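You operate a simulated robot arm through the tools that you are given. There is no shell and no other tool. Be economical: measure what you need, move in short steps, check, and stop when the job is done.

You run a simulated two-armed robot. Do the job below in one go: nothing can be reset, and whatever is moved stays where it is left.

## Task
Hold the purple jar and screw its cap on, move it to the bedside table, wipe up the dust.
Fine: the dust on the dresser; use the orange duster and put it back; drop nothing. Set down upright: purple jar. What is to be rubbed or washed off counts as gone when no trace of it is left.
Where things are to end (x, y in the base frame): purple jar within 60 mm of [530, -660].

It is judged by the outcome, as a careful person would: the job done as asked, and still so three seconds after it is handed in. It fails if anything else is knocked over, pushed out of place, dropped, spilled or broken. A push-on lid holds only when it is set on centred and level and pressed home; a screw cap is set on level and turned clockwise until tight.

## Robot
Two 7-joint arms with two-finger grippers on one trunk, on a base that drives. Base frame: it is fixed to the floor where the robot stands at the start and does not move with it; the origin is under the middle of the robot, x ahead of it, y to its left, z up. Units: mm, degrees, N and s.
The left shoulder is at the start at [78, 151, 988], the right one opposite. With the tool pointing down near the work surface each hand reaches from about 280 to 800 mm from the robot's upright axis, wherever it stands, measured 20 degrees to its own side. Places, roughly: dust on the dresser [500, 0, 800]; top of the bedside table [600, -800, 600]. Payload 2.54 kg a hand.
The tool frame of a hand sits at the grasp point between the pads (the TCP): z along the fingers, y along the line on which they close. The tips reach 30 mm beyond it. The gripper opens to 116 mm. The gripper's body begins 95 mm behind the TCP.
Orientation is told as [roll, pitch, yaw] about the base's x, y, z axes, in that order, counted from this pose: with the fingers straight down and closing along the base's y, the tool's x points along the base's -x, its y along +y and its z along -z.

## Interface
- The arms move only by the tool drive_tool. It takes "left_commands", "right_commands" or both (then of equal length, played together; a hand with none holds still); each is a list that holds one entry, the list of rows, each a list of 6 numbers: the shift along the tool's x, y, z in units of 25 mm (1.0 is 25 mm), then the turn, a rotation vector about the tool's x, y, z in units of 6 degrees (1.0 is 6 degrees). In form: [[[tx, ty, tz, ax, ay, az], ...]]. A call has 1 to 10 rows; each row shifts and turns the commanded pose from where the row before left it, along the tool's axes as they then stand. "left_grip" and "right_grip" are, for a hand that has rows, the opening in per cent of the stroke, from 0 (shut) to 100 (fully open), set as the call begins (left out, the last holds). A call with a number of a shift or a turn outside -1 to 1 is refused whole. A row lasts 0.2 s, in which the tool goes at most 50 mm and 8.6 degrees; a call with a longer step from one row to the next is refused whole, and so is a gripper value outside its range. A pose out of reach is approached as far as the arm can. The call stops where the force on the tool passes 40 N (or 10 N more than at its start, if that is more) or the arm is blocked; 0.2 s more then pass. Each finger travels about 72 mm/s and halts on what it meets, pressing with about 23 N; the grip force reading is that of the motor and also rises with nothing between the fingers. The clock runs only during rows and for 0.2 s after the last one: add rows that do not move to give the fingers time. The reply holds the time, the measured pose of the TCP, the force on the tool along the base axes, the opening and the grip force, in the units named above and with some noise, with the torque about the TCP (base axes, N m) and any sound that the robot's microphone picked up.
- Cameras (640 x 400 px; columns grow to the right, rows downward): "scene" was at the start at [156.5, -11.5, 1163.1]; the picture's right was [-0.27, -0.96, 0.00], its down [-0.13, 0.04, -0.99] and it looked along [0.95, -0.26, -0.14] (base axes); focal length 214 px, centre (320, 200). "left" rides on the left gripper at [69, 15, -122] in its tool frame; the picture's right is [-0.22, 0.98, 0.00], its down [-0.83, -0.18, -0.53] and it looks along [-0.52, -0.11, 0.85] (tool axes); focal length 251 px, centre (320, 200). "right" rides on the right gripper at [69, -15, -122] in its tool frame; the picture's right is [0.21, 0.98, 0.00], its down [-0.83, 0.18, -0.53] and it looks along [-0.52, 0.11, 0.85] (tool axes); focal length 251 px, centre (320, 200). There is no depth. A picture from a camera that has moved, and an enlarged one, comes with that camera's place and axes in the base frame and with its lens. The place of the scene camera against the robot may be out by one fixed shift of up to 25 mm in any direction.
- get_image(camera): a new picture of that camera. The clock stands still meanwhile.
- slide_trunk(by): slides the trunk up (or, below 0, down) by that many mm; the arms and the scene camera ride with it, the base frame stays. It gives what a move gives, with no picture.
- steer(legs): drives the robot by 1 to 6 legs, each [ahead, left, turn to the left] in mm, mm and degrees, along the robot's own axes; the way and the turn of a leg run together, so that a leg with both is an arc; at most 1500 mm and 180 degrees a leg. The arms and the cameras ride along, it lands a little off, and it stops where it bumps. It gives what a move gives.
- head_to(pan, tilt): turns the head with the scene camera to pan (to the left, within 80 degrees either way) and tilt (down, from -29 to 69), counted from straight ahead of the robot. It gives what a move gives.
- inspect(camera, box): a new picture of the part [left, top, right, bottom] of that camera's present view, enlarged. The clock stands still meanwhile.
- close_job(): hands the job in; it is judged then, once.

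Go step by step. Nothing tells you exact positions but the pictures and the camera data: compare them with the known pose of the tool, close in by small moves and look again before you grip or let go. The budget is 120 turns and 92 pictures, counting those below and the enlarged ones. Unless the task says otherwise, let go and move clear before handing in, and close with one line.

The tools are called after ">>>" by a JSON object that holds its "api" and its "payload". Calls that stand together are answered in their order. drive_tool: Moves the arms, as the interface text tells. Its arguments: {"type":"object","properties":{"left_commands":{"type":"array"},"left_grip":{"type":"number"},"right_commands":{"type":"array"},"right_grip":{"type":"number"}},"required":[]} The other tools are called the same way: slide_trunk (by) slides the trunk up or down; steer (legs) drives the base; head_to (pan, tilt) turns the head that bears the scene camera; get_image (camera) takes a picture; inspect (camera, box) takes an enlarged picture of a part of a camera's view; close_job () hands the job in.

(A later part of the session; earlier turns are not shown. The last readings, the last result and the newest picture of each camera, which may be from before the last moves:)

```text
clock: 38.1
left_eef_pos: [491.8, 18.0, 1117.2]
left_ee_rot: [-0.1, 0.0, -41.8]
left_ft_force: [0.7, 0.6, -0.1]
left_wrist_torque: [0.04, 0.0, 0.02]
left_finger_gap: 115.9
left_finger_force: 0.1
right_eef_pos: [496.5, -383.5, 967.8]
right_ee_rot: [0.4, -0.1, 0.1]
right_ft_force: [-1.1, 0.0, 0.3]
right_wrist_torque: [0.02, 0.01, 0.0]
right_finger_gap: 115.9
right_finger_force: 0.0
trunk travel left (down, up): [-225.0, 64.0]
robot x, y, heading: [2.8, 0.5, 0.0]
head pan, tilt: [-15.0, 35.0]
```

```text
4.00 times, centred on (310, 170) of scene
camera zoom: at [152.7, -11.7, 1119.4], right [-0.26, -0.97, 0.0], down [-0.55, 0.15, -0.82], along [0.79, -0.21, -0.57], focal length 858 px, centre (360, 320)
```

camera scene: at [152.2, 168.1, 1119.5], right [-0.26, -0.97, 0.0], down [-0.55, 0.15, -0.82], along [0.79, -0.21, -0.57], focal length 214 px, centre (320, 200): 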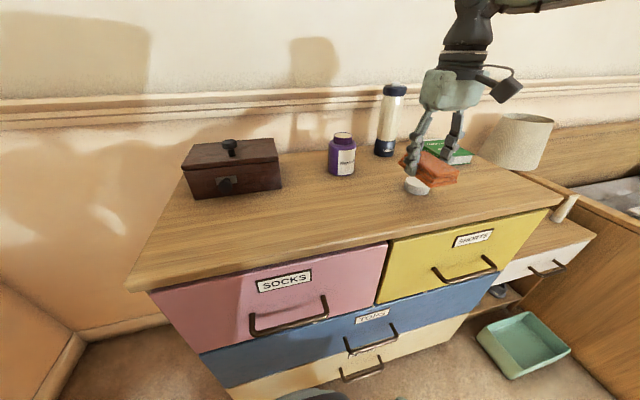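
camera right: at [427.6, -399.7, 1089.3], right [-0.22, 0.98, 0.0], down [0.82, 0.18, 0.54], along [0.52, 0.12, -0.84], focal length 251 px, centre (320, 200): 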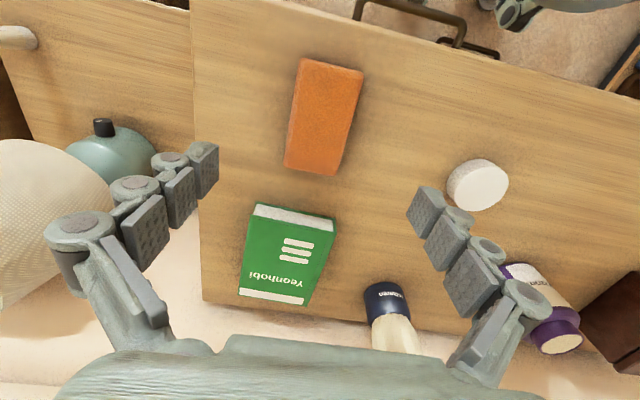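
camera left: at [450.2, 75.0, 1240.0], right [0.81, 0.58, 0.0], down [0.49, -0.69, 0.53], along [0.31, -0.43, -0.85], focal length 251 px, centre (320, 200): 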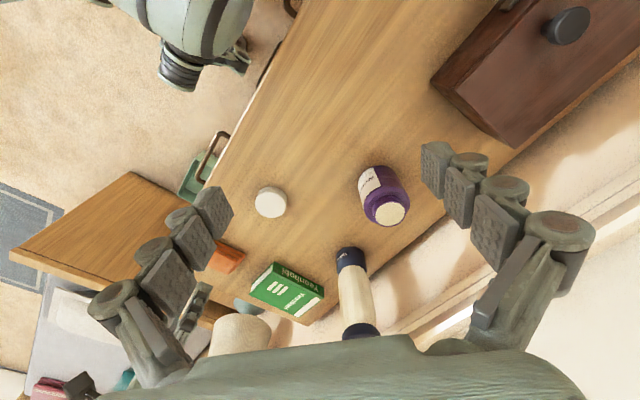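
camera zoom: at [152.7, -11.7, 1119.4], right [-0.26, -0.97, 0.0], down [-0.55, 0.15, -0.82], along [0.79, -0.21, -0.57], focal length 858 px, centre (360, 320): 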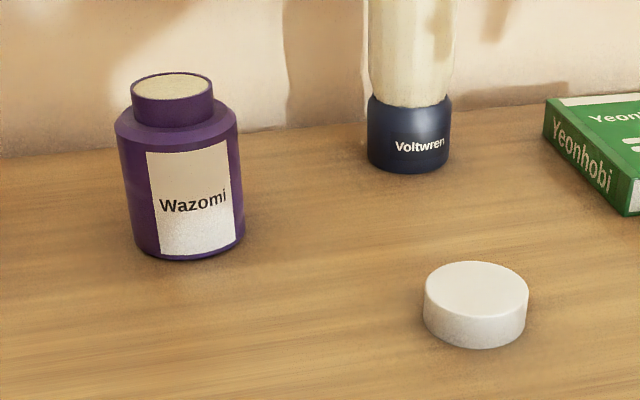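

Combining the views, the jar is at about (663, -40), with its top near z 925 and a body about 79 mm wide. The cap is at about (526, -189). The left hand will hold the jar from the front left, tilted about 50°, and the right hand will do the cap. Next I'll bring the left hand to a pre-grasp pose.

>>> {"api": "drive_tool", "payload": {"left_commands": [[[0, 0, 0, 0, -1, 0], [0, 0, 0, 0, -1, 0], [0, 0, 0, 0, -1, 0], [0, 0, 0, 0, -1, 0], [0, 0, 0, 0, -1, 0], [0, 0, 0, 0, -1, 0], [0, 0, 0, 0, -1, 0], [0, 0, 0, 0, -1, 0], [0, 0, 0, 0, -0.33, 0]]], "left_grip": 100}}

>>> {"api": "drive_tool", "payload": {"left_commands": [[[0.47, 0.36, 0.82, 0, 0, 0], [0.47, 0.36, 0.82, 0, 0, 0], [0.47, 0.36, 0.82, 0, 0, 0], [0.47, 0.36, 0.82, 0, 0, 0], [0.47, 0.36, 0.82, 0, 0, 0], [0.47, 0.36, 0.82, 0, 0, 0]]]}}

>>> {"api": "get_image", "payload": {"camera": "left"}}

>>> {"api": "get_image", "payload": {"camera": "scene"}}

```text
clock: 40.1
left_eef_pos: [490.7, 18.4, 1118.8]
left_ee_rot: [-0.1, -50.2, -41.7]
left_ft_force: [0.3, 0.3, 0.5]
left_wrist_torque: [0.02, -0.01, 0.0]
left_finger_gap: 115.8
left_finger_force: 0.1
right_eef_pos: [497.0, -384.0, 967.7]
right_ee_rot: [0.2, -0.1, 0.2]
right_ft_force: [-0.4, -0.2, 0.5]
right_wrist_torque: [0.01, -0.01, -0.01]
right_finger_gap: 115.9
right_finger_force: 0.0
trunk travel left (down, up): [-225.0, 64.0]
robot x, y, heading: [-1.3, -1.5, -0.0]
head pan, tilt: [-15.0, 35.0]
```

```text
clock: 41.5
left_eef_pos: [563.1, 26.3, 984.3]
left_ee_rot: [-0.2, -50.1, -41.8]
left_ft_force: [0.1, -1.5, -0.6]
left_wrist_torque: [-0.03, 0.01, 0.02]
left_finger_gap: 116.0
left_finger_force: 0.1
right_eef_pos: [497.8, -383.3, 967.4]
right_ee_rot: [0.1, -0.1, 0.2]
right_ft_force: [0.3, 0.1, -0.3]
right_wrist_torque: [0.03, 0.0, 0.02]
right_finger_gap: 115.8
right_finger_force: 0.1
trunk travel left (down, up): [-225.0, 64.0]
robot x, y, heading: [-1.1, -2.6, -0.1]
head pan, tilt: [-15.0, 35.0]
```

```text
66 pictures are left
camera left: at [471.5, 128.8, 1009.3], right [0.75, 0.64, 0.16], down [-0.03, -0.21, 0.98], along [0.66, -0.74, -0.14], focal length 251 px, centre (320, 200)
```

left: 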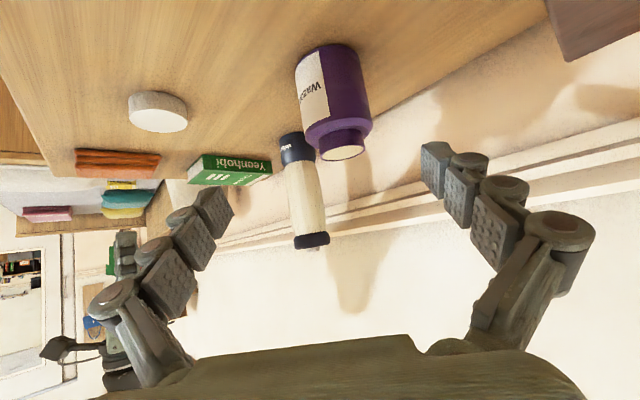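

```text
65 pictures are left
camera scene: at [152.7, -11.2, 1119.5], right [-0.26, -0.97, 0.0], down [-0.55, 0.15, -0.82], along [0.79, -0.21, -0.57], focal length 214 px, centre (320, 200)
```

scene: 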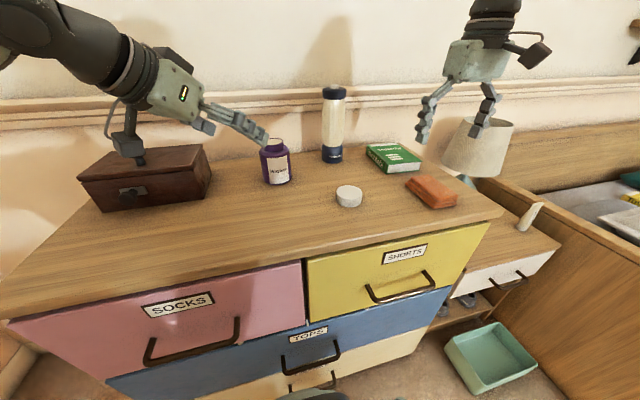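

The left hand is lined up. I measure the jar axis at (667, -43) and the table at about z 812. I'll advance most of the way with a small lateral correction.

>>> {"api": "drive_tool", "payload": {"left_commands": [[[0.34, 0.37, 0.5, 0, 0, 0], [0.34, 0.36, 0.5, 0, 0, 0], [0, 0, 1, 0, 0, 0], [0, 0, 1, 0, 0, 0], [0, 0, 0.8, 0, 0, 0]]]}}

>>> {"api": "get_image", "payload": {"camera": "left"}}

>>> {"api": "inspect", "payload": {"camera": "scene", "box": [90, 90, 350, 230]}}

```text
clock: 42.7
left_eef_pos: [622.6, -2.2, 910.0]
left_ee_rot: [0.0, -50.0, -41.7]
left_ft_force: [0.5, 1.1, 0.4]
left_wrist_torque: [-0.02, 0.01, -0.03]
left_finger_gap: 115.8
left_finger_force: 0.1
right_eef_pos: [497.5, -382.8, 966.4]
right_ee_rot: [0.2, -0.1, 0.2]
right_ft_force: [0.3, 0.6, 0.8]
right_wrist_torque: [0.0, -0.02, 0.02]
right_finger_gap: 116.1
right_finger_force: 0.1
trunk travel left (down, up): [-225.0, 64.0]
robot x, y, heading: [-0.5, -1.6, 0.3]
head pan, tilt: [-15.0, 35.0]
```

```text
64 pictures are left
camera left: at [529.7, 101.9, 935.3], right [0.75, 0.64, 0.16], down [-0.03, -0.21, 0.98], along [0.66, -0.74, -0.14], focal length 251 px, centre (320, 200)
```

left: 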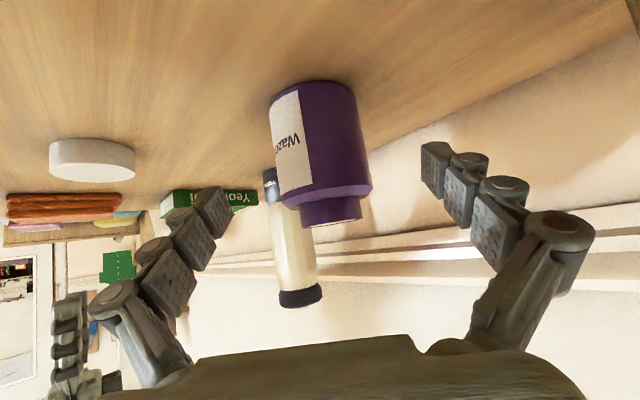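

```text
2.46 times, centred on (220, 160) of scene
camera zoom: at [152.7, -11.4, 1119.4], right [-0.26, -0.97, 0.0], down [-0.55, 0.15, -0.82], along [0.79, -0.21, -0.57], focal length 528 px, centre (566, 298)
```

zoom: 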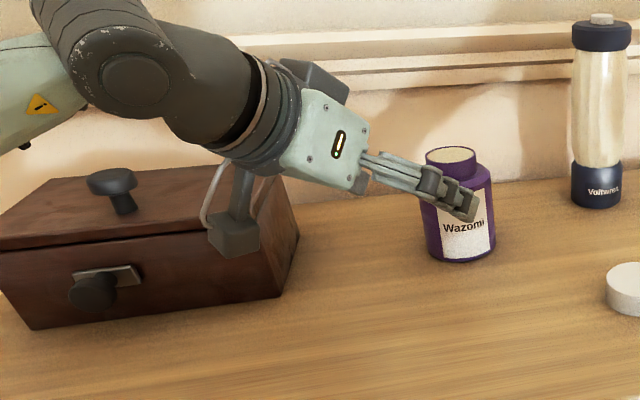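

The alignment is within a couple of mm. I'll advance 80 mm and close on the jar.

>>> {"api": "drive_tool", "payload": {"left_commands": [[[0, 0, 0.8, 0, 0, 0], [0, 0, 0.8, 0, 0, 0], [0, 0, 0.8, 0, 0, 0], [0, 0, 0.75, 0, 0, 0]]]}}

>>> {"api": "get_image", "payload": {"camera": "left"}}

```text
clock: 43.7
left_eef_pos: [667.2, -40.3, 858.7]
left_ee_rot: [-0.1, -50.0, -41.7]
left_ft_force: [0.0, -1.4, -1.1]
left_wrist_torque: [-0.03, 0.0, 0.02]
left_finger_gap: 115.8
left_finger_force: 0.0
right_eef_pos: [497.6, -382.4, 966.3]
right_ee_rot: [0.2, -0.2, 0.2]
right_ft_force: [0.2, -0.3, -0.2]
right_wrist_torque: [-0.01, -0.03, 0.06]
right_finger_gap: 116.1
right_finger_force: 0.0
trunk travel left (down, up): [-225.0, 64.0]
robot x, y, heading: [-1.7, 0.7, 0.1]
head pan, tilt: [-15.0, 35.0]
```

```text
62 pictures are left
camera left: at [575.0, 61.1, 885.0], right [0.75, 0.64, 0.16], down [-0.03, -0.21, 0.98], along [0.66, -0.74, -0.14], focal length 251 px, centre (320, 200)
```

left: 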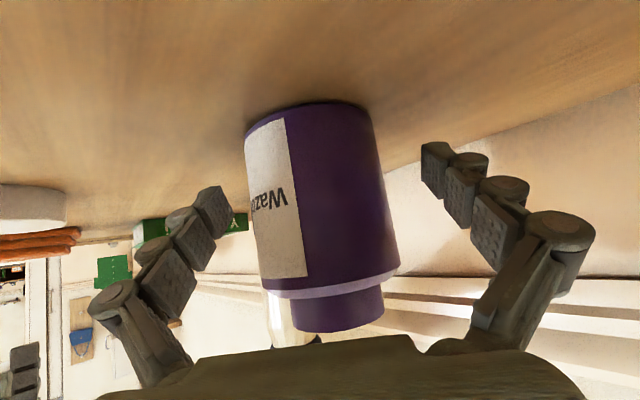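

The jar is centred between the fingers, so I'll close.

>>> {"api": "drive_tool", "payload": {"left_commands": [[[0, 0, 0, 0, 0, 0], [0, 0, 0, 0, 0, 0], [0, 0, 0, 0, 0, 0], [0, 0, 0, 0, 0, 0]]], "left_grip": 0}}

>>> {"api": "get_image", "payload": {"camera": "left"}}

>>> {"api": "inspect", "payload": {"camera": "scene", "box": [230, 110, 390, 220]}}

```text
clock: 44.7
left_eef_pos: [666.9, -41.6, 860.5]
left_ee_rot: [-0.1, -50.2, -41.7]
left_ft_force: [-1.7, -2.0, 0.8]
left_wrist_torque: [-0.15, 0.1, -0.01]
left_finger_gap: 72.5
left_finger_force: 23.2
right_eef_pos: [497.3, -382.9, 967.5]
right_ee_rot: [0.1, -0.1, 0.3]
right_ft_force: [0.6, 0.7, 0.2]
right_wrist_torque: [0.02, 0.0, -0.04]
right_finger_gap: 115.8
right_finger_force: 0.1
trunk travel left (down, up): [-225.0, 64.0]
robot x, y, heading: [-0.2, -2.6, 0.1]
head pan, tilt: [-15.0, 35.0]
```

```text
61 pictures are left
camera left: at [574.5, 61.1, 885.3], right [0.75, 0.64, 0.16], down [-0.03, -0.21, 0.98], along [0.66, -0.74, -0.14], focal length 251 px, centre (320, 200)
```

left: 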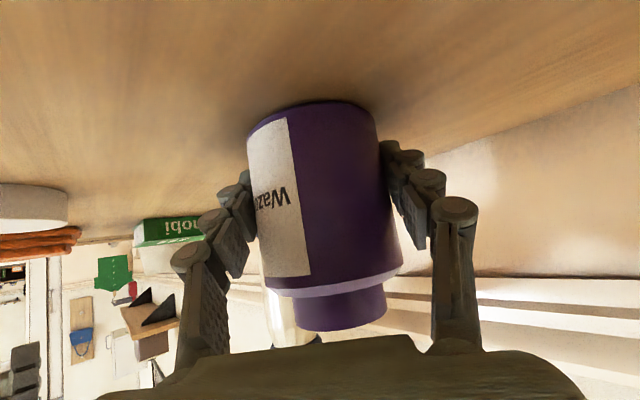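

```text
3.64 times, centred on (310, 165) of scene
camera zoom: at [152.5, -11.4, 1119.5], right [-0.26, -0.97, 0.0], down [-0.55, 0.15, -0.82], along [0.79, -0.21, -0.57], focal length 780 px, centre (356, 327)
```

zoom: 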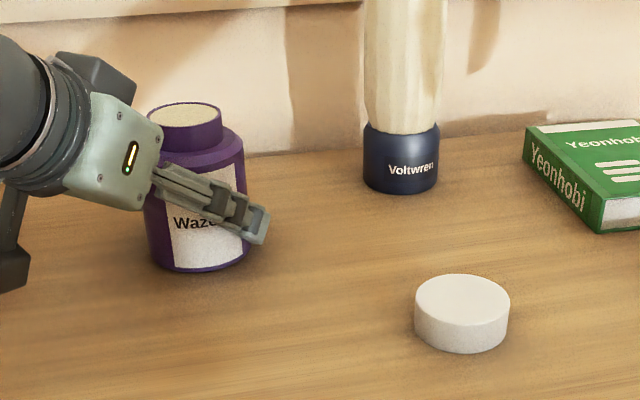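

The jar is held firmly and still stands upright. Now the right hand goes to the cap, with some yaw so it can reach the middle.

>>> {"api": "drive_tool", "payload": {"right_commands": [[[0, 0, 0, 0, 0, -1], [0, 0, 0, 0, 0, -1], [0, 0, 0, 0, 0, -1], [0, 0, 0, 0, 0, -1], [0, 0, 0, 0, 0, -1], [0, 0, 0, 0, 0, -1], [0, 0, 0, 0, 0, -1]]]}}

>>> {"api": "drive_tool", "payload": {"right_commands": [[[-0.864, 0.713, 0.27, 0, 0, 0], [-0.864, 0.713, 0.27, 0, 0, 0], [-0.864, 0.713, 0.27, 0, 0, 0], [-0.864, 0.713, 0.27, 0, 0, 0], [-0.864, 0.713, 0.27, 0, 0, 0], [-0.864, 0.713, 0.27, 0, 0, 0], [-0.864, 0.713, 0.27, 0, 0, 0]]]}}

>>> {"api": "get_image", "payload": {"camera": "right"}}

```text
clock: 46.3
left_eef_pos: [667.7, -41.1, 860.3]
left_ee_rot: [-0.1, -50.1, -41.7]
left_ft_force: [-0.9, 1.4, -0.2]
left_wrist_torque: [-0.09, 0.07, -0.07]
left_finger_gap: 72.3
left_finger_force: 23.5
right_eef_pos: [448.8, -299.9, 972.6]
right_ee_rot: [0.1, -0.2, 42.0]
right_ft_force: [0.6, 0.5, 0.5]
right_wrist_torque: [0.02, -0.01, 0.0]
right_finger_gap: 116.0
right_finger_force: 0.1
right hand out of reach, approached as far as the arm can: row 4, 5, 6, 7
trunk travel left (down, up): [-225.0, 64.0]
robot x, y, heading: [-1.0, 3.3, 0.1]
head pan, tilt: [-15.0, 35.0]
```

```text
clock: 47.9
left_eef_pos: [667.7, -41.1, 859.6]
left_ee_rot: [-0.1, -50.0, -41.8]
left_ft_force: [1.4, -0.8, -0.2]
left_wrist_torque: [-0.15, 0.0, 0.02]
left_finger_gap: 72.4
left_finger_force: 23.2
right_eef_pos: [478.4, -104.1, 926.5]
right_ee_rot: [0.1, -0.3, 42.2]
right_ft_force: [-0.3, -0.5, 0.6]
right_wrist_torque: [-0.04, -0.03, -0.06]
right_finger_gap: 116.3
right_finger_force: 0.0
trunk travel left (down, up): [-225.0, 64.0]
robot x, y, heading: [0.0, -1.2, 0.1]
head pan, tilt: [-15.0, 35.0]
```

```text
59 pictures are left
camera right: at [436.7, -164.1, 1048.0], right [-0.82, 0.58, 0.0], down [0.49, 0.69, 0.54], along [0.31, 0.44, -0.84], focal length 251 px, centre (320, 200)
```

right: 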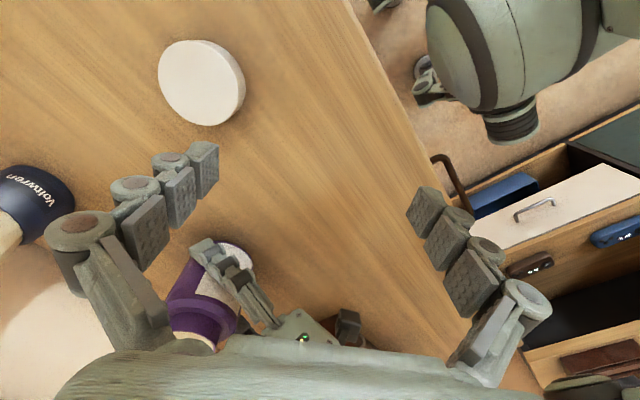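

I'll move over the cap at (529, -194).

>>> {"api": "drive_tool", "payload": {"right_commands": [[[0.22, -1, 0, 0, 0, 0], [0.22, -1, 0, 0, 0, 0], [0.22, -1, 0, 0, 0, 0], [0.22, -1, 0, 0, 0, 0]]]}}

>>> {"api": "get_image", "payload": {"camera": "right"}}

```text
clock: 48.9
left_eef_pos: [667.4, -41.4, 859.4]
left_ee_rot: [0.0, -50.1, -41.7]
left_ft_force: [1.7, -0.9, 1.4]
left_wrist_torque: [-0.21, 0.06, 0.08]
left_finger_gap: 72.4
left_finger_force: 22.9
right_eef_pos: [529.0, -194.9, 926.1]
right_ee_rot: [0.1, -0.2, 42.1]
right_ft_force: [1.1, 0.4, 0.2]
right_wrist_torque: [-0.01, 0.0, 0.01]
right_finger_gap: 115.9
right_finger_force: 0.2
trunk travel left (down, up): [-225.0, 64.0]
robot x, y, heading: [1.4, -1.5, 0.0]
head pan, tilt: [-15.0, 35.0]
```

```text
58 pictures are left
camera right: at [487.7, -253.3, 1048.3], right [-0.82, 0.58, 0.0], down [0.49, 0.69, 0.54], along [0.31, 0.44, -0.84], focal length 251 px, centre (320, 200)
```

right: 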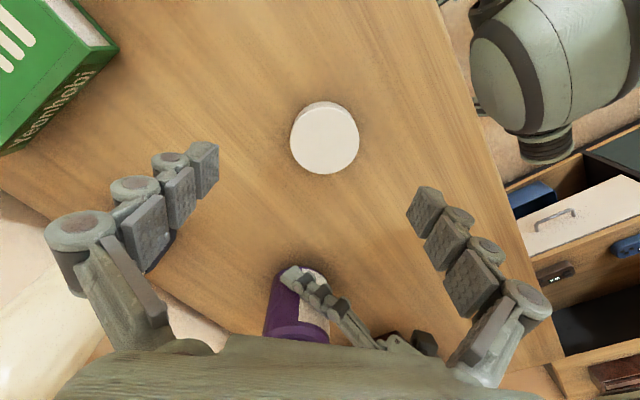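

>>> {"api": "drive_tool", "payload": {"right_commands": [[[-0.03, 0.18, 0.9, 0, 0, 0], [0, 0, 0.9, 0, 0, 0], [0, 0, 0.8, 0, 0, 0]]]}}

>>> {"api": "get_image", "payload": {"camera": "right"}}

```text
clock: 49.7
left_eef_pos: [667.0, -41.5, 861.0]
left_ee_rot: [0.0, -50.1, -41.6]
left_ft_force: [-0.2, 0.0, 0.0]
left_wrist_torque: [-0.08, 0.08, -0.05]
left_finger_gap: 72.4
left_finger_force: 22.6
right_eef_pos: [525.7, -189.2, 861.0]
right_ee_rot: [0.2, -0.4, 42.3]
right_ft_force: [0.0, -0.9, 1.1]
right_wrist_torque: [0.0, -0.01, -0.02]
right_finger_gap: 115.9
right_finger_force: 0.0
trunk travel left (down, up): [-225.0, 64.0]
robot x, y, heading: [2.5, -2.3, -0.0]
head pan, tilt: [-15.0, 35.0]
```

```text
57 pictures are left
camera right: at [485.5, -249.0, 982.9], right [-0.82, 0.58, 0.0], down [0.49, 0.69, 0.54], along [0.31, 0.44, -0.84], focal length 251 px, centre (320, 200)
```

right: 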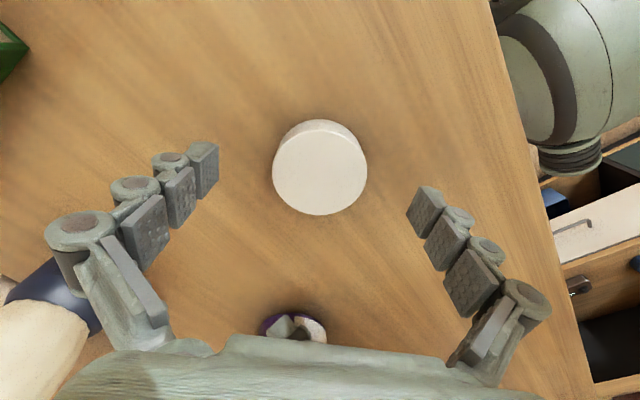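

It is centred. I'll nudge 3 mm and close on the cap.

>>> {"api": "drive_tool", "payload": {"right_commands": [[[-0.1, 0, 0, 0, 0, 0], [0, 0, 0, 0, 0, 0], [0, 0, 0, 0, 0, 0], [0, 0, 0, 0, 0, 0], [0, 0, 0, 0, 0, 0]]], "right_grip": 0}}

>>> {"api": "drive_tool", "payload": {"right_commands": [[[0, 0, -0.6, 0, 0, 0], [0, 0, -1, 0, 0, 0], [0, 0, -1, 0, 0, 0], [0, 0, -1, 0, 0, 0], [0, 0, -1, 0, 0, 0], [0, 0, -0.8, 0, 0, 0]]]}}

>>> {"api": "get_image", "payload": {"camera": "right"}}

>>> {"api": "inspect", "payload": {"camera": "scene", "box": [230, 50, 410, 220]}}

```text
clock: 50.9
left_eef_pos: [667.0, -42.3, 861.4]
left_ee_rot: [0.0, -50.1, -41.7]
left_ft_force: [-0.2, -1.1, 1.7]
left_wrist_torque: [-0.06, 0.08, -0.02]
left_finger_gap: 72.2
left_finger_force: 23.2
right_eef_pos: [528.6, -188.9, 860.5]
right_ee_rot: [0.1, -0.2, 42.2]
right_ft_force: [0.0, 0.0, -0.2]
right_wrist_torque: [0.01, 0.01, 0.01]
right_finger_gap: 56.4
right_finger_force: 22.6
trunk travel left (down, up): [-225.0, 64.0]
robot x, y, heading: [0.3, -3.1, 0.1]
head pan, tilt: [-15.0, 35.0]
```

```text
clock: 52.3
left_eef_pos: [667.4, -42.6, 859.3]
left_ee_rot: [-0.1, -50.1, -41.7]
left_ft_force: [-0.7, 0.4, 0.4]
left_wrist_torque: [-0.09, 0.1, -0.04]
left_finger_gap: 72.6
left_finger_force: 23.1
right_eef_pos: [528.1, -189.5, 996.1]
right_ee_rot: [0.2, -0.2, 42.2]
right_ft_force: [-0.8, 0.0, 0.4]
right_wrist_torque: [-0.01, 0.01, -0.01]
right_finger_gap: 56.8
right_finger_force: 22.8
trunk travel left (down, up): [-225.0, 64.0]
robot x, y, heading: [0.5, -1.6, 0.0]
head pan, tilt: [-15.0, 35.0]
```

```text
56 pictures are left
camera right: at [486.9, -248.5, 1118.3], right [-0.82, 0.58, 0.0], down [0.49, 0.69, 0.54], along [0.31, 0.44, -0.84], focal length 251 px, centre (320, 200)
```

right: 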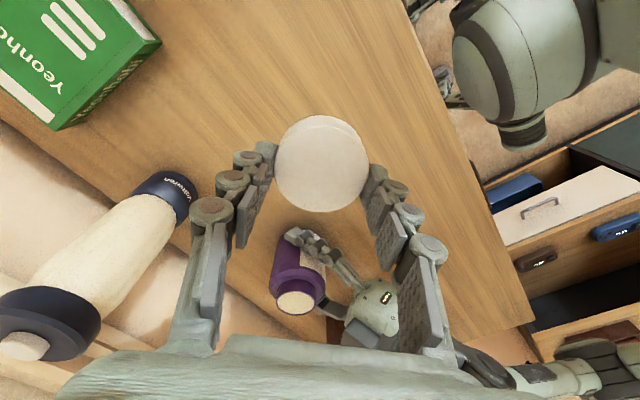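

```text
2.35 times, centred on (320, 135) of scene
camera zoom: at [152.4, -11.3, 1119.5], right [-0.26, -0.97, 0.0], down [-0.55, 0.15, -0.82], along [0.79, -0.21, -0.57], focal length 505 px, centre (320, 353)
```

zoom: 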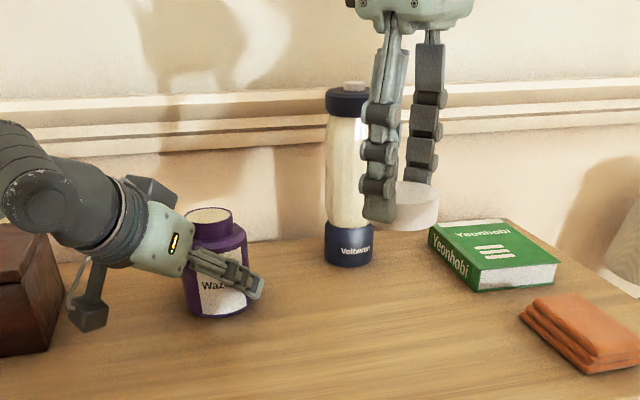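

The cap is held. Triangulating gives a table height of about 825 and a cap centre about 7 mm off the TCP along the tool's x, which I'll compensate for. I'll carry it over the jar, staying high.

>>> {"api": "drive_tool", "payload": {"right_commands": [[[-0.928, 0.074, -0.1, 0, 0, 0], [-0.928, 0.074, -0.1, 0, 0, 0], [-0.928, 0.074, 0, 0, 0, 0], [-0.928, 0.074, 0, 0, 0, 0], [-0.928, 0.074, 0, 0, 0, 0], [-0.928, 0.074, 0, 0, 0, 0]]]}}

>>> {"api": "inspect", "payload": {"camera": "scene", "box": [200, 20, 440, 200]}}

>>> {"api": "get_image", "payload": {"camera": "right"}}

```text
clock: 53.7
left_eef_pos: [666.6, -41.7, 859.4]
left_ee_rot: [-0.1, -50.1, -41.7]
left_ft_force: [0.3, 0.3, 0.6]
left_wrist_torque: [-0.08, 0.06, -0.01]
left_finger_gap: 72.6
left_finger_force: 23.0
right_eef_pos: [559.9, -155.9, 1000.6]
right_ee_rot: [0.2, -0.2, 42.2]
right_ft_force: [-1.0, 0.1, 0.2]
right_wrist_torque: [-0.01, -0.01, 0.0]
right_finger_gap: 56.5
right_finger_force: 22.5
right hand out of reach, approached as far as the arm can: row 3, 4, 5, 6
trunk travel left (down, up): [-225.0, 64.0]
robot x, y, heading: [-1.0, -0.7, 0.1]
head pan, tilt: [-15.0, 35.0]
```

```text
2.22 times, centred on (320, 110) of scene
camera zoom: at [152.6, -11.3, 1119.5], right [-0.26, -0.97, 0.0], down [-0.55, 0.15, -0.82], along [0.79, -0.21, -0.57], focal length 477 px, centre (320, 400)
```

zoom: 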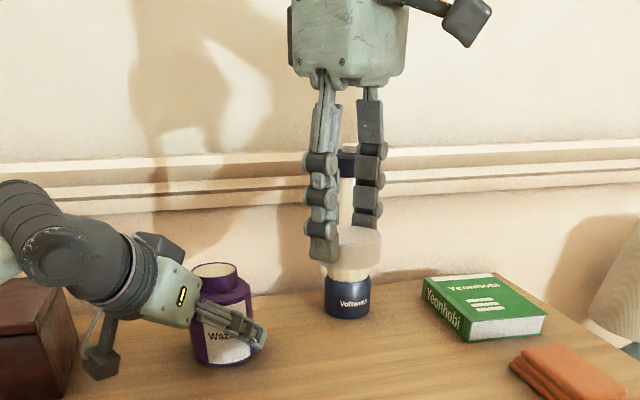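

```text
53 pictures are left
camera right: at [518.8, -214.2, 1122.5], right [-0.82, 0.58, 0.0], down [0.49, 0.69, 0.54], along [0.31, 0.44, -0.84], focal length 251 px, centre (320, 200)
```

right: 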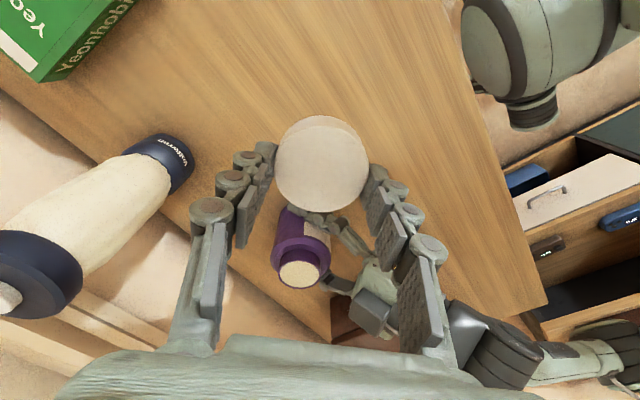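

The right hand can't reach that far vertically. Instead the left hand will bring the jar nearer, to about (520, -135). First I'll test the right hand's yaw range there in the air.

>>> {"api": "drive_tool", "payload": {"right_commands": [[[0.31, 0.85, 0, 0, 0, 0], [0.31, 0.85, 0, 0, 0, 0], [0, 0, 0, 0, 0, 1], [0, 0, 0, 0, 0, 1], [0, 0, 0, 0, 0, 1], [0, 0, 0, 0, 0, 1], [0, 0, 0, 0, 0, 1], [0, 0, 0, 0, 0, 1], [0, 0, 0, 0, 0, 1]]]}}

>>> {"api": "drive_tool", "payload": {"right_commands": [[[0, 0, 0, 0, 0, 1], [0, 0, 0, 0, 0, 1], [0, 0, 0, 0, 0, 1], [0, 0, 0, 0, 0, 1], [0, 0, 0, 0, 0, 1], [0, 0, 0, 0, 0, 1], [0, 0, 0, 0, 0, 1], [0, 0, 0, 0, 0, 1], [0, 0, 0, 0, 0, 1], [0, 0, 0, 0, 0, 1]]]}}

```text
clock: 55.7
left_eef_pos: [666.2, -41.3, 859.4]
left_ee_rot: [-0.1, -50.1, -41.7]
left_ft_force: [-0.4, 0.5, -0.1]
left_wrist_torque: [-0.03, 0.09, -0.01]
left_finger_gap: 72.4
left_finger_force: 23.4
right_eef_pos: [520.9, -134.7, 1000.6]
right_ee_rot: [0.3, -0.1, 0.1]
right_ft_force: [-0.1, -0.6, 0.4]
right_wrist_torque: [-0.03, 0.02, -0.02]
right_finger_gap: 56.4
right_finger_force: 22.8
trunk travel left (down, up): [-225.0, 64.0]
robot x, y, heading: [-2.0, -4.2, 0.2]
head pan, tilt: [-15.0, 35.0]
```

```text
clock: 57.9
left_eef_pos: [667.0, -41.4, 860.4]
left_ee_rot: [0.0, -50.0, -41.7]
left_ft_force: [-1.7, 1.3, 0.0]
left_wrist_torque: [-0.09, 0.1, -0.05]
left_finger_gap: 72.6
left_finger_force: 22.8
right_eef_pos: [521.5, -133.9, 999.8]
right_ee_rot: [0.3, 0.1, -60.0]
right_ft_force: [-0.2, 0.1, -0.5]
right_wrist_torque: [-0.01, 0.0, -0.02]
right_finger_gap: 56.5
right_finger_force: 22.9
trunk travel left (down, up): [-225.0, 64.0]
robot x, y, heading: [-2.2, -2.5, 0.2]
head pan, tilt: [-15.0, 35.0]
```

The right hand's yaw from +42 to -60 works there. I'll move the right hand aside first, then lift the jar with the left and bring it over.

>>> {"api": "drive_tool", "payload": {"right_commands": [[[-0.866, -0.5, 0, 0, 0, -1], [-0.84, -0.56, 0, 0, 0, -1], [-0.78, -0.64, 0, 0, 0, -1], [-0.7, -0.7, 0, 0, 0, -1], [0, 0, 0, 0, 0, -1], [0, 0, 0, 0, 0, -1], [0, 0, 0, 0, 0, -1], [0, 0, 0, 0, 0, -1], [0, 0, 0, 0, 0, -1], [0, 0, 0, 0, 0, -1]]]}}

>>> {"api": "drive_tool", "payload": {"left_commands": [[[-0.3, 0, -0.25, 0, 0, 0], [-0.3, 0, -0.25, 0, 0, 0], [-0.3, 0, -0.25, 0, 0, 0]]]}}

>>> {"api": "get_image", "payload": {"camera": "scene"}}

```text
clock: 60.1
left_eef_pos: [667.2, -42.2, 860.6]
left_ee_rot: [-0.2, -50.1, -41.7]
left_ft_force: [0.6, -0.2, 0.1]
left_wrist_torque: [-0.09, 0.05, 0.02]
left_finger_gap: 72.7
left_finger_force: 22.2
right_eef_pos: [523.6, -234.3, 1000.3]
right_ee_rot: [0.2, -0.1, 0.3]
right_ft_force: [0.1, -0.3, -0.1]
right_wrist_torque: [-0.05, 0.0, -0.01]
right_finger_gap: 56.6
right_finger_force: 22.8
trunk travel left (down, up): [-225.0, 64.0]
robot x, y, heading: [-2.9, -3.9, 0.2]
head pan, tilt: [-15.0, 35.0]
```

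```text
clock: 60.9
left_eef_pos: [667.1, -41.6, 889.4]
left_ee_rot: [-0.1, -49.9, -41.7]
left_ft_force: [0.1, 0.1, -3.8]
left_wrist_torque: [0.03, 0.01, 0.0]
left_finger_gap: 72.5
left_finger_force: 23.1
right_eef_pos: [524.9, -236.2, 1000.8]
right_ee_rot: [0.2, -0.2, 0.2]
right_ft_force: [0.0, 0.0, 0.2]
right_wrist_torque: [0.01, 0.0, 0.02]
right_finger_gap: 56.5
right_finger_force: 23.4
trunk travel left (down, up): [-225.0, 64.0]
robot x, y, heading: [2.0, -1.7, -0.0]
head pan, tilt: [-15.0, 35.0]
```

```text
52 pictures are left
camera scene: at [152.8, -11.3, 1119.4], right [-0.26, -0.97, 0.0], down [-0.55, 0.15, -0.82], along [0.79, -0.21, -0.57], focal length 214 px, centre (320, 200)
```

scene: 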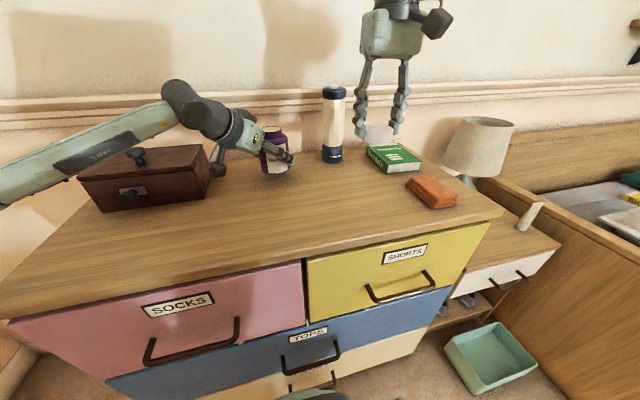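

The jar is lifted cleanly and weighs about 3.8 N. I'll bring it to (520, -135).

>>> {"api": "drive_tool", "payload": {"left_commands": [[[0.173, -0.957, -0.206, 0, 0, 0], [0.173, -0.957, -0.206, 0, 0, 0], [0.173, -0.957, -0.206, 0, 0, 0], [0.173, -0.957, -0.206, 0, 0, 0], [0.173, -0.957, -0.206, 0, 0, 0], [0.173, -0.957, -0.206, 0, 0, 0], [0.173, -0.957, -0.206, 0, 0, 0]]]}}

>>> {"api": "get_image", "payload": {"camera": "scene"}}

>>> {"api": "get_image", "payload": {"camera": "right"}}

```text
clock: 62.5
left_eef_pos: [519.3, -136.8, 888.5]
left_ee_rot: [-0.1, -50.1, -41.9]
left_ft_force: [-0.8, 0.0, -4.6]
left_wrist_torque: [0.0, 0.01, 0.03]
left_finger_gap: 72.3
left_finger_force: 22.7
right_eef_pos: [524.7, -234.7, 1000.5]
right_ee_rot: [0.3, -0.1, 0.2]
right_ft_force: [-0.1, 0.7, -0.2]
right_wrist_torque: [-0.02, 0.0, 0.02]
right_finger_gap: 56.5
right_finger_force: 23.1
trunk travel left (down, up): [-225.0, 64.0]
robot x, y, heading: [1.3, -1.9, 0.2]
head pan, tilt: [-15.0, 35.0]
```

```text
51 pictures are left
camera scene: at [152.7, -11.6, 1119.4], right [-0.26, -0.97, 0.0], down [-0.55, 0.15, -0.82], along [0.79, -0.21, -0.57], focal length 214 px, centre (320, 200)
```

scene: 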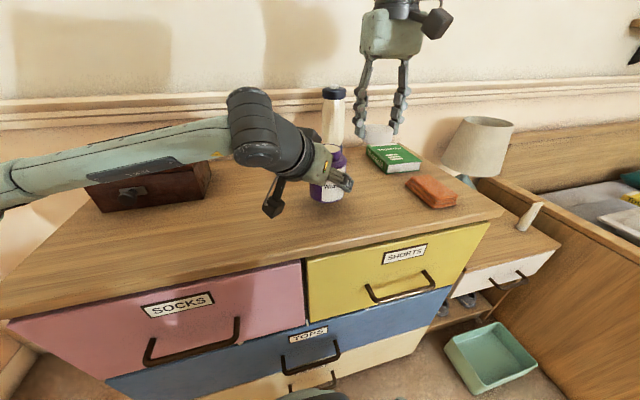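

```text
50 pictures are left
camera right: at [454.5, -251.7, 1122.4], right [-0.22, 0.98, 0.0], down [0.82, 0.18, 0.54], along [0.52, 0.12, -0.84], focal length 251 px, centre (320, 200)
```

right: 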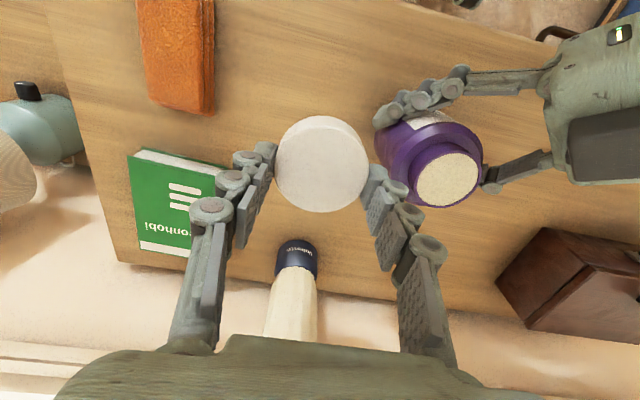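

The jar is upright over a clear spot. I'll lower it to contact.

>>> {"api": "drive_tool", "payload": {"left_commands": [[[0.3, 0, 0.25, 0, 0, 0], [0.3, 0, 0.25, 0, 0, 0], [0.12, 0, 0.1, 0, 0, 0]]]}}

>>> {"api": "drive_tool", "payload": {"left_commands": [[[0.08, 0, 0.068, 0, 0, 0]]]}}

```text
clock: 63.3
left_eef_pos: [519.7, -136.6, 866.6]
left_ee_rot: [-0.1, -50.0, -41.7]
left_ft_force: [-0.3, 0.9, -3.4]
left_wrist_torque: [0.02, 0.03, -0.02]
left_finger_gap: 72.2
left_finger_force: 22.6
right_eef_pos: [524.7, -235.2, 999.9]
right_ee_rot: [0.2, -0.1, 0.3]
right_ft_force: [1.2, 0.4, -0.4]
right_wrist_torque: [-0.03, 0.02, 0.0]
right_finger_gap: 56.4
right_finger_force: 22.5
trunk travel left (down, up): [-225.0, 64.0]
robot x, y, heading: [0.4, -1.4, -0.1]
head pan, tilt: [-15.0, 35.0]
```

```text
clock: 63.7
left_eef_pos: [519.9, -135.1, 863.8]
left_ee_rot: [-0.1, -49.9, -41.8]
left_ft_force: [0.0, 0.6, -4.0]
left_wrist_torque: [0.03, 0.03, -0.01]
left_finger_gap: 72.3
left_finger_force: 22.6
right_eef_pos: [524.1, -235.9, 1000.1]
right_ee_rot: [0.2, -0.1, 0.2]
right_ft_force: [0.7, -0.8, 0.6]
right_wrist_torque: [-0.04, -0.02, 0.04]
right_finger_gap: 56.7
right_finger_force: 23.0
trunk travel left (down, up): [-225.0, 64.0]
robot x, y, heading: [0.5, -1.1, 0.1]
head pan, tilt: [-15.0, 35.0]
```

>>> {"api": "drive_tool", "payload": {"left_commands": [[[0.08, 0, 0.068, 0, 0, 0]]]}}

>>> {"api": "drive_tool", "payload": {"left_commands": [[[0.05, 0, 0.042, 0, 0, 0]]]}}

```text
clock: 64.1
left_eef_pos: [520.5, -135.9, 861.3]
left_ee_rot: [-0.1, -49.9, -41.7]
left_ft_force: [-0.4, -0.4, -3.1]
left_wrist_torque: [0.05, 0.03, -0.01]
left_finger_gap: 72.4
left_finger_force: 22.7
right_eef_pos: [524.1, -234.6, 1000.2]
right_ee_rot: [0.2, -0.1, 0.2]
right_ft_force: [-0.4, -0.4, 0.0]
right_wrist_torque: [-0.01, 0.0, -0.02]
right_finger_gap: 56.6
right_finger_force: 22.7
trunk travel left (down, up): [-225.0, 64.0]
robot x, y, heading: [-0.9, -4.9, 0.2]
head pan, tilt: [-15.0, 35.0]
```

```text
clock: 64.5
left_eef_pos: [520.4, -135.5, 860.6]
left_ee_rot: [-0.1, -50.3, -41.6]
left_ft_force: [0.0, 0.0, 0.4]
left_wrist_torque: [0.0, 0.13, -0.01]
left_finger_gap: 72.4
left_finger_force: 23.3
right_eef_pos: [523.8, -236.2, 1000.2]
right_ee_rot: [0.4, -0.1, 0.2]
right_ft_force: [0.0, 0.2, -0.6]
right_wrist_torque: [0.0, 0.0, 0.02]
right_finger_gap: 56.3
right_finger_force: 22.8
trunk travel left (down, up): [-225.0, 64.0]
robot x, y, heading: [1.0, -0.6, -0.1]
head pan, tilt: [-15.0, 35.0]
```

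The jar is standing on the table, still held. I'll bring the cap over it.

>>> {"api": "drive_tool", "payload": {"left_commands": [[[0.03, 0, 0.026, 0, 0, 0], [0, 0, 0, 0, 0, 0], [0, 0, 0, 0, 0, 0], [0, 0, 0, 0, 0, 0], [0, 0, 0, 0, 0, 0]]], "right_commands": [[[0, 0.8, 0, 0, 0, 0], [0, 0.8, 0, 0, 0, 0], [0, 0.8, 0, 0, 0, 0], [0, 0.8, 0, 0, 0, 0], [-0.06, 0.97, 0, 0, 0, 0]]]}}

>>> {"api": "drive_tool", "payload": {"right_commands": [[[0, 0, 0, 0, 0, -1], [0, 0, 0, 0, 0, -1], [0, 0, 0, 0, 0, -1], [0, 0, 0, 0, 0, -1], [0, 0, 0, 0, 0, -1], [0, 0, 0, 0, 0, -1], [0, 0, 0, 0, 0, -1]]]}}

>>> {"api": "get_image", "payload": {"camera": "right"}}

>>> {"api": "inspect", "payload": {"camera": "scene", "box": [240, 50, 420, 220]}}

```text
clock: 65.7
left_eef_pos: [520.4, -136.2, 860.3]
left_ee_rot: [0.0, -50.4, -41.8]
left_ft_force: [4.3, -2.5, 12.4]
left_wrist_torque: [-0.47, -0.07, 0.04]
left_finger_gap: 72.4
left_finger_force: 22.9
right_eef_pos: [525.8, -130.7, 1000.5]
right_ee_rot: [0.4, 0.0, 0.1]
right_ft_force: [-0.4, -1.0, 1.1]
right_wrist_torque: [-0.02, -0.04, 0.0]
right_finger_gap: 56.2
right_finger_force: 22.7
trunk travel left (down, up): [-225.0, 64.0]
robot x, y, heading: [1.7, -6.4, 0.1]
head pan, tilt: [-15.0, 35.0]
```

```text
clock: 67.3
left_eef_pos: [520.1, -134.9, 859.3]
left_ee_rot: [0.0, -50.2, -41.8]
left_ft_force: [7.1, -4.1, 17.4]
left_wrist_torque: [-0.17, -0.08, -0.06]
left_finger_gap: 72.3
left_finger_force: 23.5
right_eef_pos: [525.0, -132.2, 1000.4]
right_ee_rot: [0.0, -0.2, 42.3]
right_ft_force: [0.2, 0.2, -0.1]
right_wrist_torque: [-0.02, -0.02, -0.01]
right_finger_gap: 56.4
right_finger_force: 22.4
trunk travel left (down, up): [-225.0, 64.0]
robot x, y, heading: [2.6, -4.9, 0.2]
head pan, tilt: [-15.0, 35.0]
```

```text
49 pictures are left
camera right: at [483.0, -189.6, 1123.0], right [-0.82, 0.58, 0.0], down [0.49, 0.69, 0.54], along [0.31, 0.44, -0.84], focal length 251 px, centre (320, 200)
```

right: 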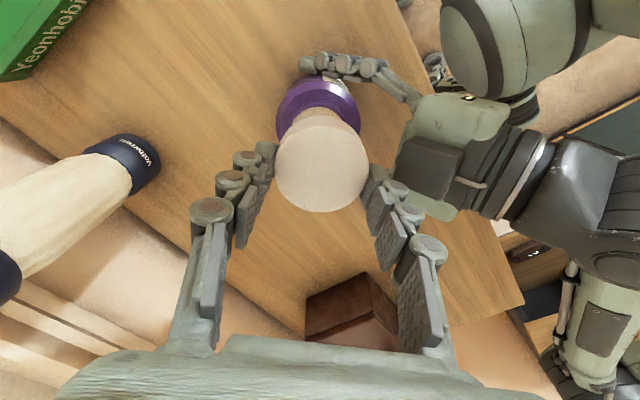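

```text
2.35 times, centred on (330, 135) of scene
camera zoom: at [151.8, -11.2, 1119.6], right [-0.26, -0.97, 0.0], down [-0.55, 0.15, -0.82], along [0.79, -0.21, -0.57], focal length 505 px, centre (296, 353)
```

zoom: 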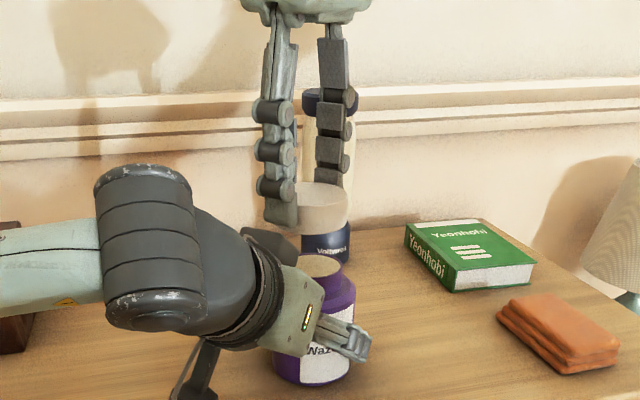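

The scene view shows good lateral alignment. I'll check the other direction with the left camera.

>>> {"api": "get_image", "payload": {"camera": "left"}}

```text
47 pictures are left
camera left: at [427.7, -32.8, 884.4], right [0.75, 0.64, 0.16], down [-0.03, -0.21, 0.98], along [0.66, -0.74, -0.14], focal length 251 px, centre (320, 200)
```

left: 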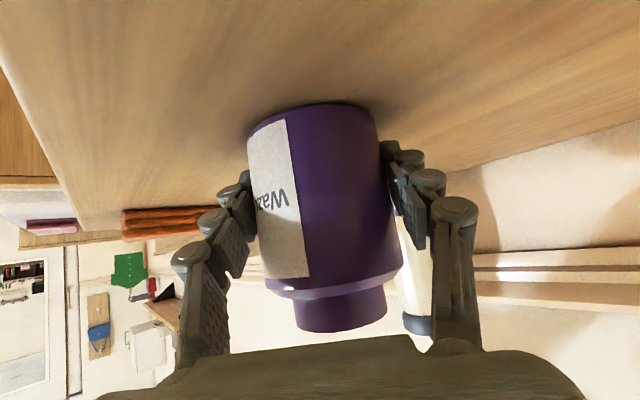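

>>> {"api": "drive_tool", "payload": {"right_commands": [[[0, 0, 0.5, 0, 0, 0], [0, 0, 0.5, 0, 0, 0]]]}}

>>> {"api": "inspect", "payload": {"camera": "scene", "box": [280, 100, 400, 200]}}

>>> {"api": "inspect", "payload": {"camera": "right", "box": [220, 30, 420, 230]}}

```text
clock: 67.9
left_eef_pos: [521.5, -135.5, 860.6]
left_ee_rot: [0.0, -50.2, -41.8]
left_ft_force: [5.7, -3.0, 17.1]
left_wrist_torque: [-0.22, -0.11, -0.06]
left_finger_gap: 72.4
left_finger_force: 23.3
right_eef_pos: [524.5, -131.6, 975.1]
right_ee_rot: [0.1, -0.3, 42.3]
right_ft_force: [0.5, 0.0, 0.0]
right_wrist_torque: [-0.02, -0.01, 0.01]
right_finger_gap: 56.5
right_finger_force: 23.2
trunk travel left (down, up): [-225.0, 64.0]
robot x, y, heading: [0.8, -4.4, 0.1]
head pan, tilt: [-15.0, 35.0]
```

```text
4.00 times, centred on (340, 150) of scene
camera zoom: at [151.8, -11.2, 1119.6], right [-0.26, -0.97, 0.0], down [-0.55, 0.15, -0.82], along [0.79, -0.21, -0.57], focal length 858 px, centre (240, 400)
```

zoom: 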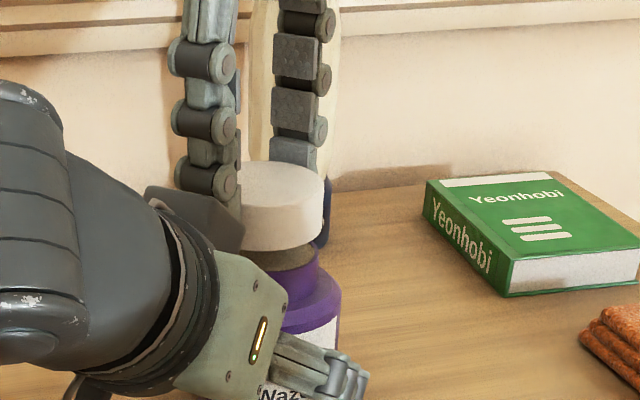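

```text
2.00 times, centred on (320, 130) of right
camera zoom: at [483.4, -189.6, 1098.1], right [-0.82, 0.58, 0.0], down [0.49, 0.69, 0.54], along [0.31, 0.44, -0.84], focal length 503 px, centre (320, 340)
```

zoom: 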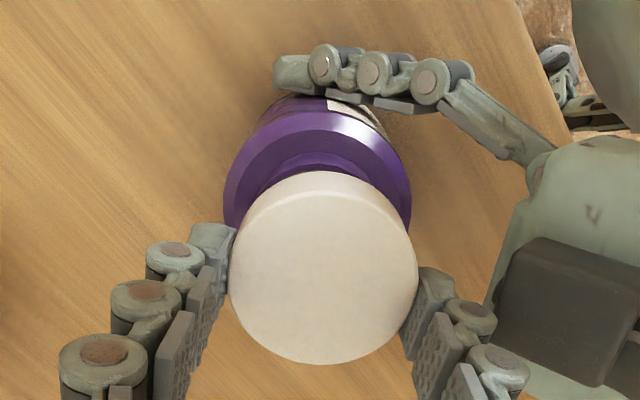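

The cap looks about 3 mm too far in +y relative to the jar. I'll correct that and lower to contact.

>>> {"api": "drive_tool", "payload": {"right_commands": [[[0.08, -0.09, 0.2, 0, 0, 0], [0, 0, 0.15, 0, 0, 0]]]}}

>>> {"api": "drive_tool", "payload": {"right_commands": [[[0, 0, 0.12, 0, 0, 0]]]}}

>>> {"api": "drive_tool", "payload": {"right_commands": [[[0, 0, 0.12, 0, 0, 0]]]}}

>>> {"api": "drive_tool", "payload": {"right_commands": [[[0, 0, 0.12, 0, 0, 0]]]}}

```text
clock: 68.5
left_eef_pos: [519.8, -135.2, 859.2]
left_ee_rot: [0.0, -50.2, -41.8]
left_ft_force: [4.2, -2.9, 16.9]
left_wrist_torque: [-0.23, -0.11, -0.06]
left_finger_gap: 72.5
left_finger_force: 22.4
right_eef_pos: [524.5, -134.3, 967.8]
right_ee_rot: [0.1, -0.3, 42.2]
right_ft_force: [-0.6, -0.2, -0.6]
right_wrist_torque: [-0.01, 0.0, -0.01]
right_finger_gap: 56.4
right_finger_force: 23.0
trunk travel left (down, up): [-225.0, 64.0]
robot x, y, heading: [-3.0, 1.2, 0.3]
head pan, tilt: [-15.0, 35.0]
```

```text
clock: 68.9
left_eef_pos: [519.9, -136.4, 860.3]
left_ee_rot: [-0.1, -50.2, -41.8]
left_ft_force: [5.3, -3.0, 16.8]
left_wrist_torque: [-0.15, -0.11, -0.04]
left_finger_gap: 72.2
left_finger_force: 23.2
right_eef_pos: [524.1, -133.4, 964.1]
right_ee_rot: [0.1, -0.2, 42.2]
right_ft_force: [0.1, 0.0, 0.0]
right_wrist_torque: [0.0, -0.01, 0.02]
right_finger_gap: 56.5
right_finger_force: 22.7
trunk travel left (down, up): [-225.0, 64.0]
robot x, y, heading: [0.5, -4.3, 0.3]
head pan, tilt: [-15.0, 35.0]
```

```text
clock: 69.3
left_eef_pos: [521.3, -136.2, 859.8]
left_ee_rot: [-0.1, -50.2, -41.6]
left_ft_force: [5.8, -1.8, 16.6]
left_wrist_torque: [-0.3, -0.07, -0.07]
left_finger_gap: 72.3
left_finger_force: 22.8
right_eef_pos: [524.1, -133.8, 960.7]
right_ee_rot: [0.1, -0.3, 42.1]
right_ft_force: [-0.2, 0.1, 0.0]
right_wrist_torque: [-0.04, 0.01, -0.01]
right_finger_gap: 56.2
right_finger_force: 23.5
trunk travel left (down, up): [-225.0, 64.0]
robot x, y, heading: [0.7, -2.8, 0.0]
head pan, tilt: [-15.0, 35.0]
```

```text
clock: 69.7
left_eef_pos: [519.2, -135.8, 859.3]
left_ee_rot: [-0.1, -50.1, -41.7]
left_ft_force: [5.6, -0.5, 16.2]
left_wrist_torque: [-0.24, -0.04, -0.06]
left_finger_gap: 72.3
left_finger_force: 22.9
right_eef_pos: [523.8, -133.2, 959.0]
right_ee_rot: [0.1, -0.3, 42.3]
right_ft_force: [-0.7, -1.2, 1.1]
right_wrist_torque: [-0.05, 0.04, 0.04]
right_finger_gap: 56.3
right_finger_force: 23.1
trunk travel left (down, up): [-225.0, 64.0]
robot x, y, heading: [0.0, -6.4, 0.2]
head pan, tilt: [-15.0, 35.0]
```

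>>> {"api": "drive_tool", "payload": {"right_commands": [[[0, 0, 0.1, 0, 0, 0]]]}}

>>> {"api": "inspect", "payload": {"camera": "scene", "box": [300, 120, 370, 190]}}

>>> {"api": "inspect", "payload": {"camera": "right", "box": [220, 30, 420, 230]}}

```text
clock: 70.1
left_eef_pos: [520.6, -136.4, 859.8]
left_ee_rot: [0.0, -50.2, -41.8]
left_ft_force: [5.6, -1.0, 16.2]
left_wrist_torque: [-0.23, -0.06, -0.04]
left_finger_gap: 72.4
left_finger_force: 23.1
right_eef_pos: [524.3, -132.9, 955.7]
right_ee_rot: [0.1, -0.3, 42.2]
right_ft_force: [-0.6, -2.9, 1.7]
right_wrist_torque: [-0.1, 0.05, 0.01]
right_finger_gap: 56.4
right_finger_force: 22.6
trunk travel left (down, up): [-225.0, 64.0]
robot x, y, heading: [2.4, -0.2, 0.3]
head pan, tilt: [-15.0, 35.0]
```

```text
5.71 times, centred on (335, 155) of scene
camera zoom: at [151.7, -11.2, 1119.7], right [-0.26, -0.97, 0.0], down [-0.55, 0.15, -0.82], along [0.79, -0.21, -0.57], focal length 1226 px, centre (234, 457)
```

zoom: 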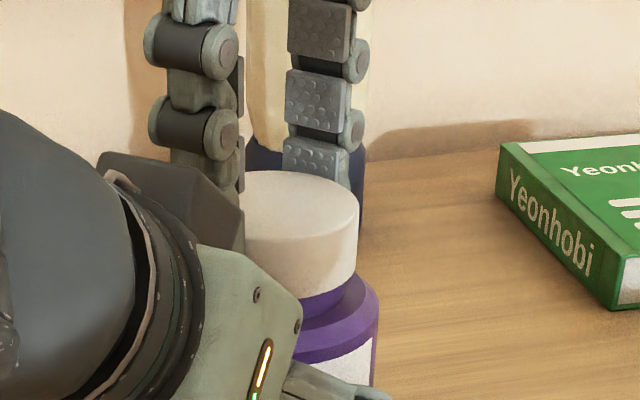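

```text
2.00 times, centred on (320, 130) of right
camera zoom: at [482.8, -192.3, 1078.1], right [-0.82, 0.58, 0.0], down [0.49, 0.69, 0.54], along [0.31, 0.44, -0.84], focal length 503 px, centre (320, 340)
```

zoom: 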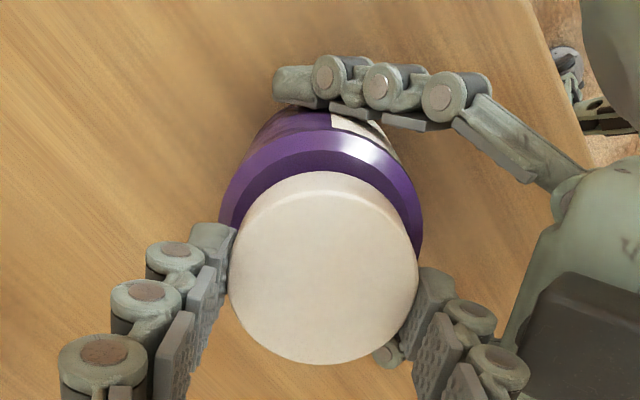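

Contact begins with a slight side force toward -y. I'll ease 1.5 mm that way and go a bit lower.

>>> {"api": "drive_tool", "payload": {"right_commands": [[[0.04, -0.045, 0.08, 0, 0, 0]]]}}

>>> {"api": "drive_tool", "payload": {"right_commands": [[[0, 0, 0.08, 0, 0, 0]]]}}

>>> {"api": "drive_tool", "payload": {"right_commands": [[[0, 0, 0.08, 0, 0, 0]]]}}

```text
clock: 70.5
left_eef_pos: [519.5, -136.1, 860.6]
left_ee_rot: [0.0, -50.2, -41.7]
left_ft_force: [5.1, -2.1, 16.3]
left_wrist_torque: [-0.23, 0.02, -0.05]
left_finger_gap: 72.2
left_finger_force: 22.9
right_eef_pos: [524.4, -134.1, 953.4]
right_ee_rot: [0.1, -0.1, 42.1]
right_ft_force: [0.2, -0.3, 0.1]
right_wrist_torque: [-0.02, 0.01, 0.03]
right_finger_gap: 56.5
right_finger_force: 23.1
trunk travel left (down, up): [-225.0, 64.0]
robot x, y, heading: [-0.2, 1.6, 0.1]
head pan, tilt: [-15.0, 35.0]
```

```text
clock: 70.9
left_eef_pos: [519.4, -135.5, 859.9]
left_ee_rot: [-0.2, -50.2, -41.8]
left_ft_force: [3.5, -1.1, 16.1]
left_wrist_torque: [-0.25, -0.05, -0.05]
left_finger_gap: 72.4
left_finger_force: 22.8
right_eef_pos: [524.8, -135.9, 952.8]
right_ee_rot: [0.1, -0.3, 42.2]
right_ft_force: [0.4, 0.8, 0.4]
right_wrist_torque: [-0.01, 0.01, 0.03]
right_finger_gap: 56.4
right_finger_force: 23.2
trunk travel left (down, up): [-225.0, 64.0]
robot x, y, heading: [-1.3, -3.1, 0.0]
head pan, tilt: [-15.0, 35.0]
```

```text
clock: 71.3
left_eef_pos: [519.6, -136.0, 859.7]
left_ee_rot: [-0.1, -50.2, -41.9]
left_ft_force: [3.3, -0.7, 16.6]
left_wrist_torque: [-0.22, -0.01, -0.06]
left_finger_gap: 72.6
left_finger_force: 23.1
right_eef_pos: [524.8, -134.5, 950.2]
right_ee_rot: [0.1, -0.3, 42.2]
right_ft_force: [0.0, -0.8, -1.2]
right_wrist_torque: [0.04, 0.01, 0.03]
right_finger_gap: 56.5
right_finger_force: 23.4
trunk travel left (down, up): [-225.0, 64.0]
robot x, y, heading: [-3.1, -3.8, -0.1]
head pan, tilt: [-15.0, 35.0]
```

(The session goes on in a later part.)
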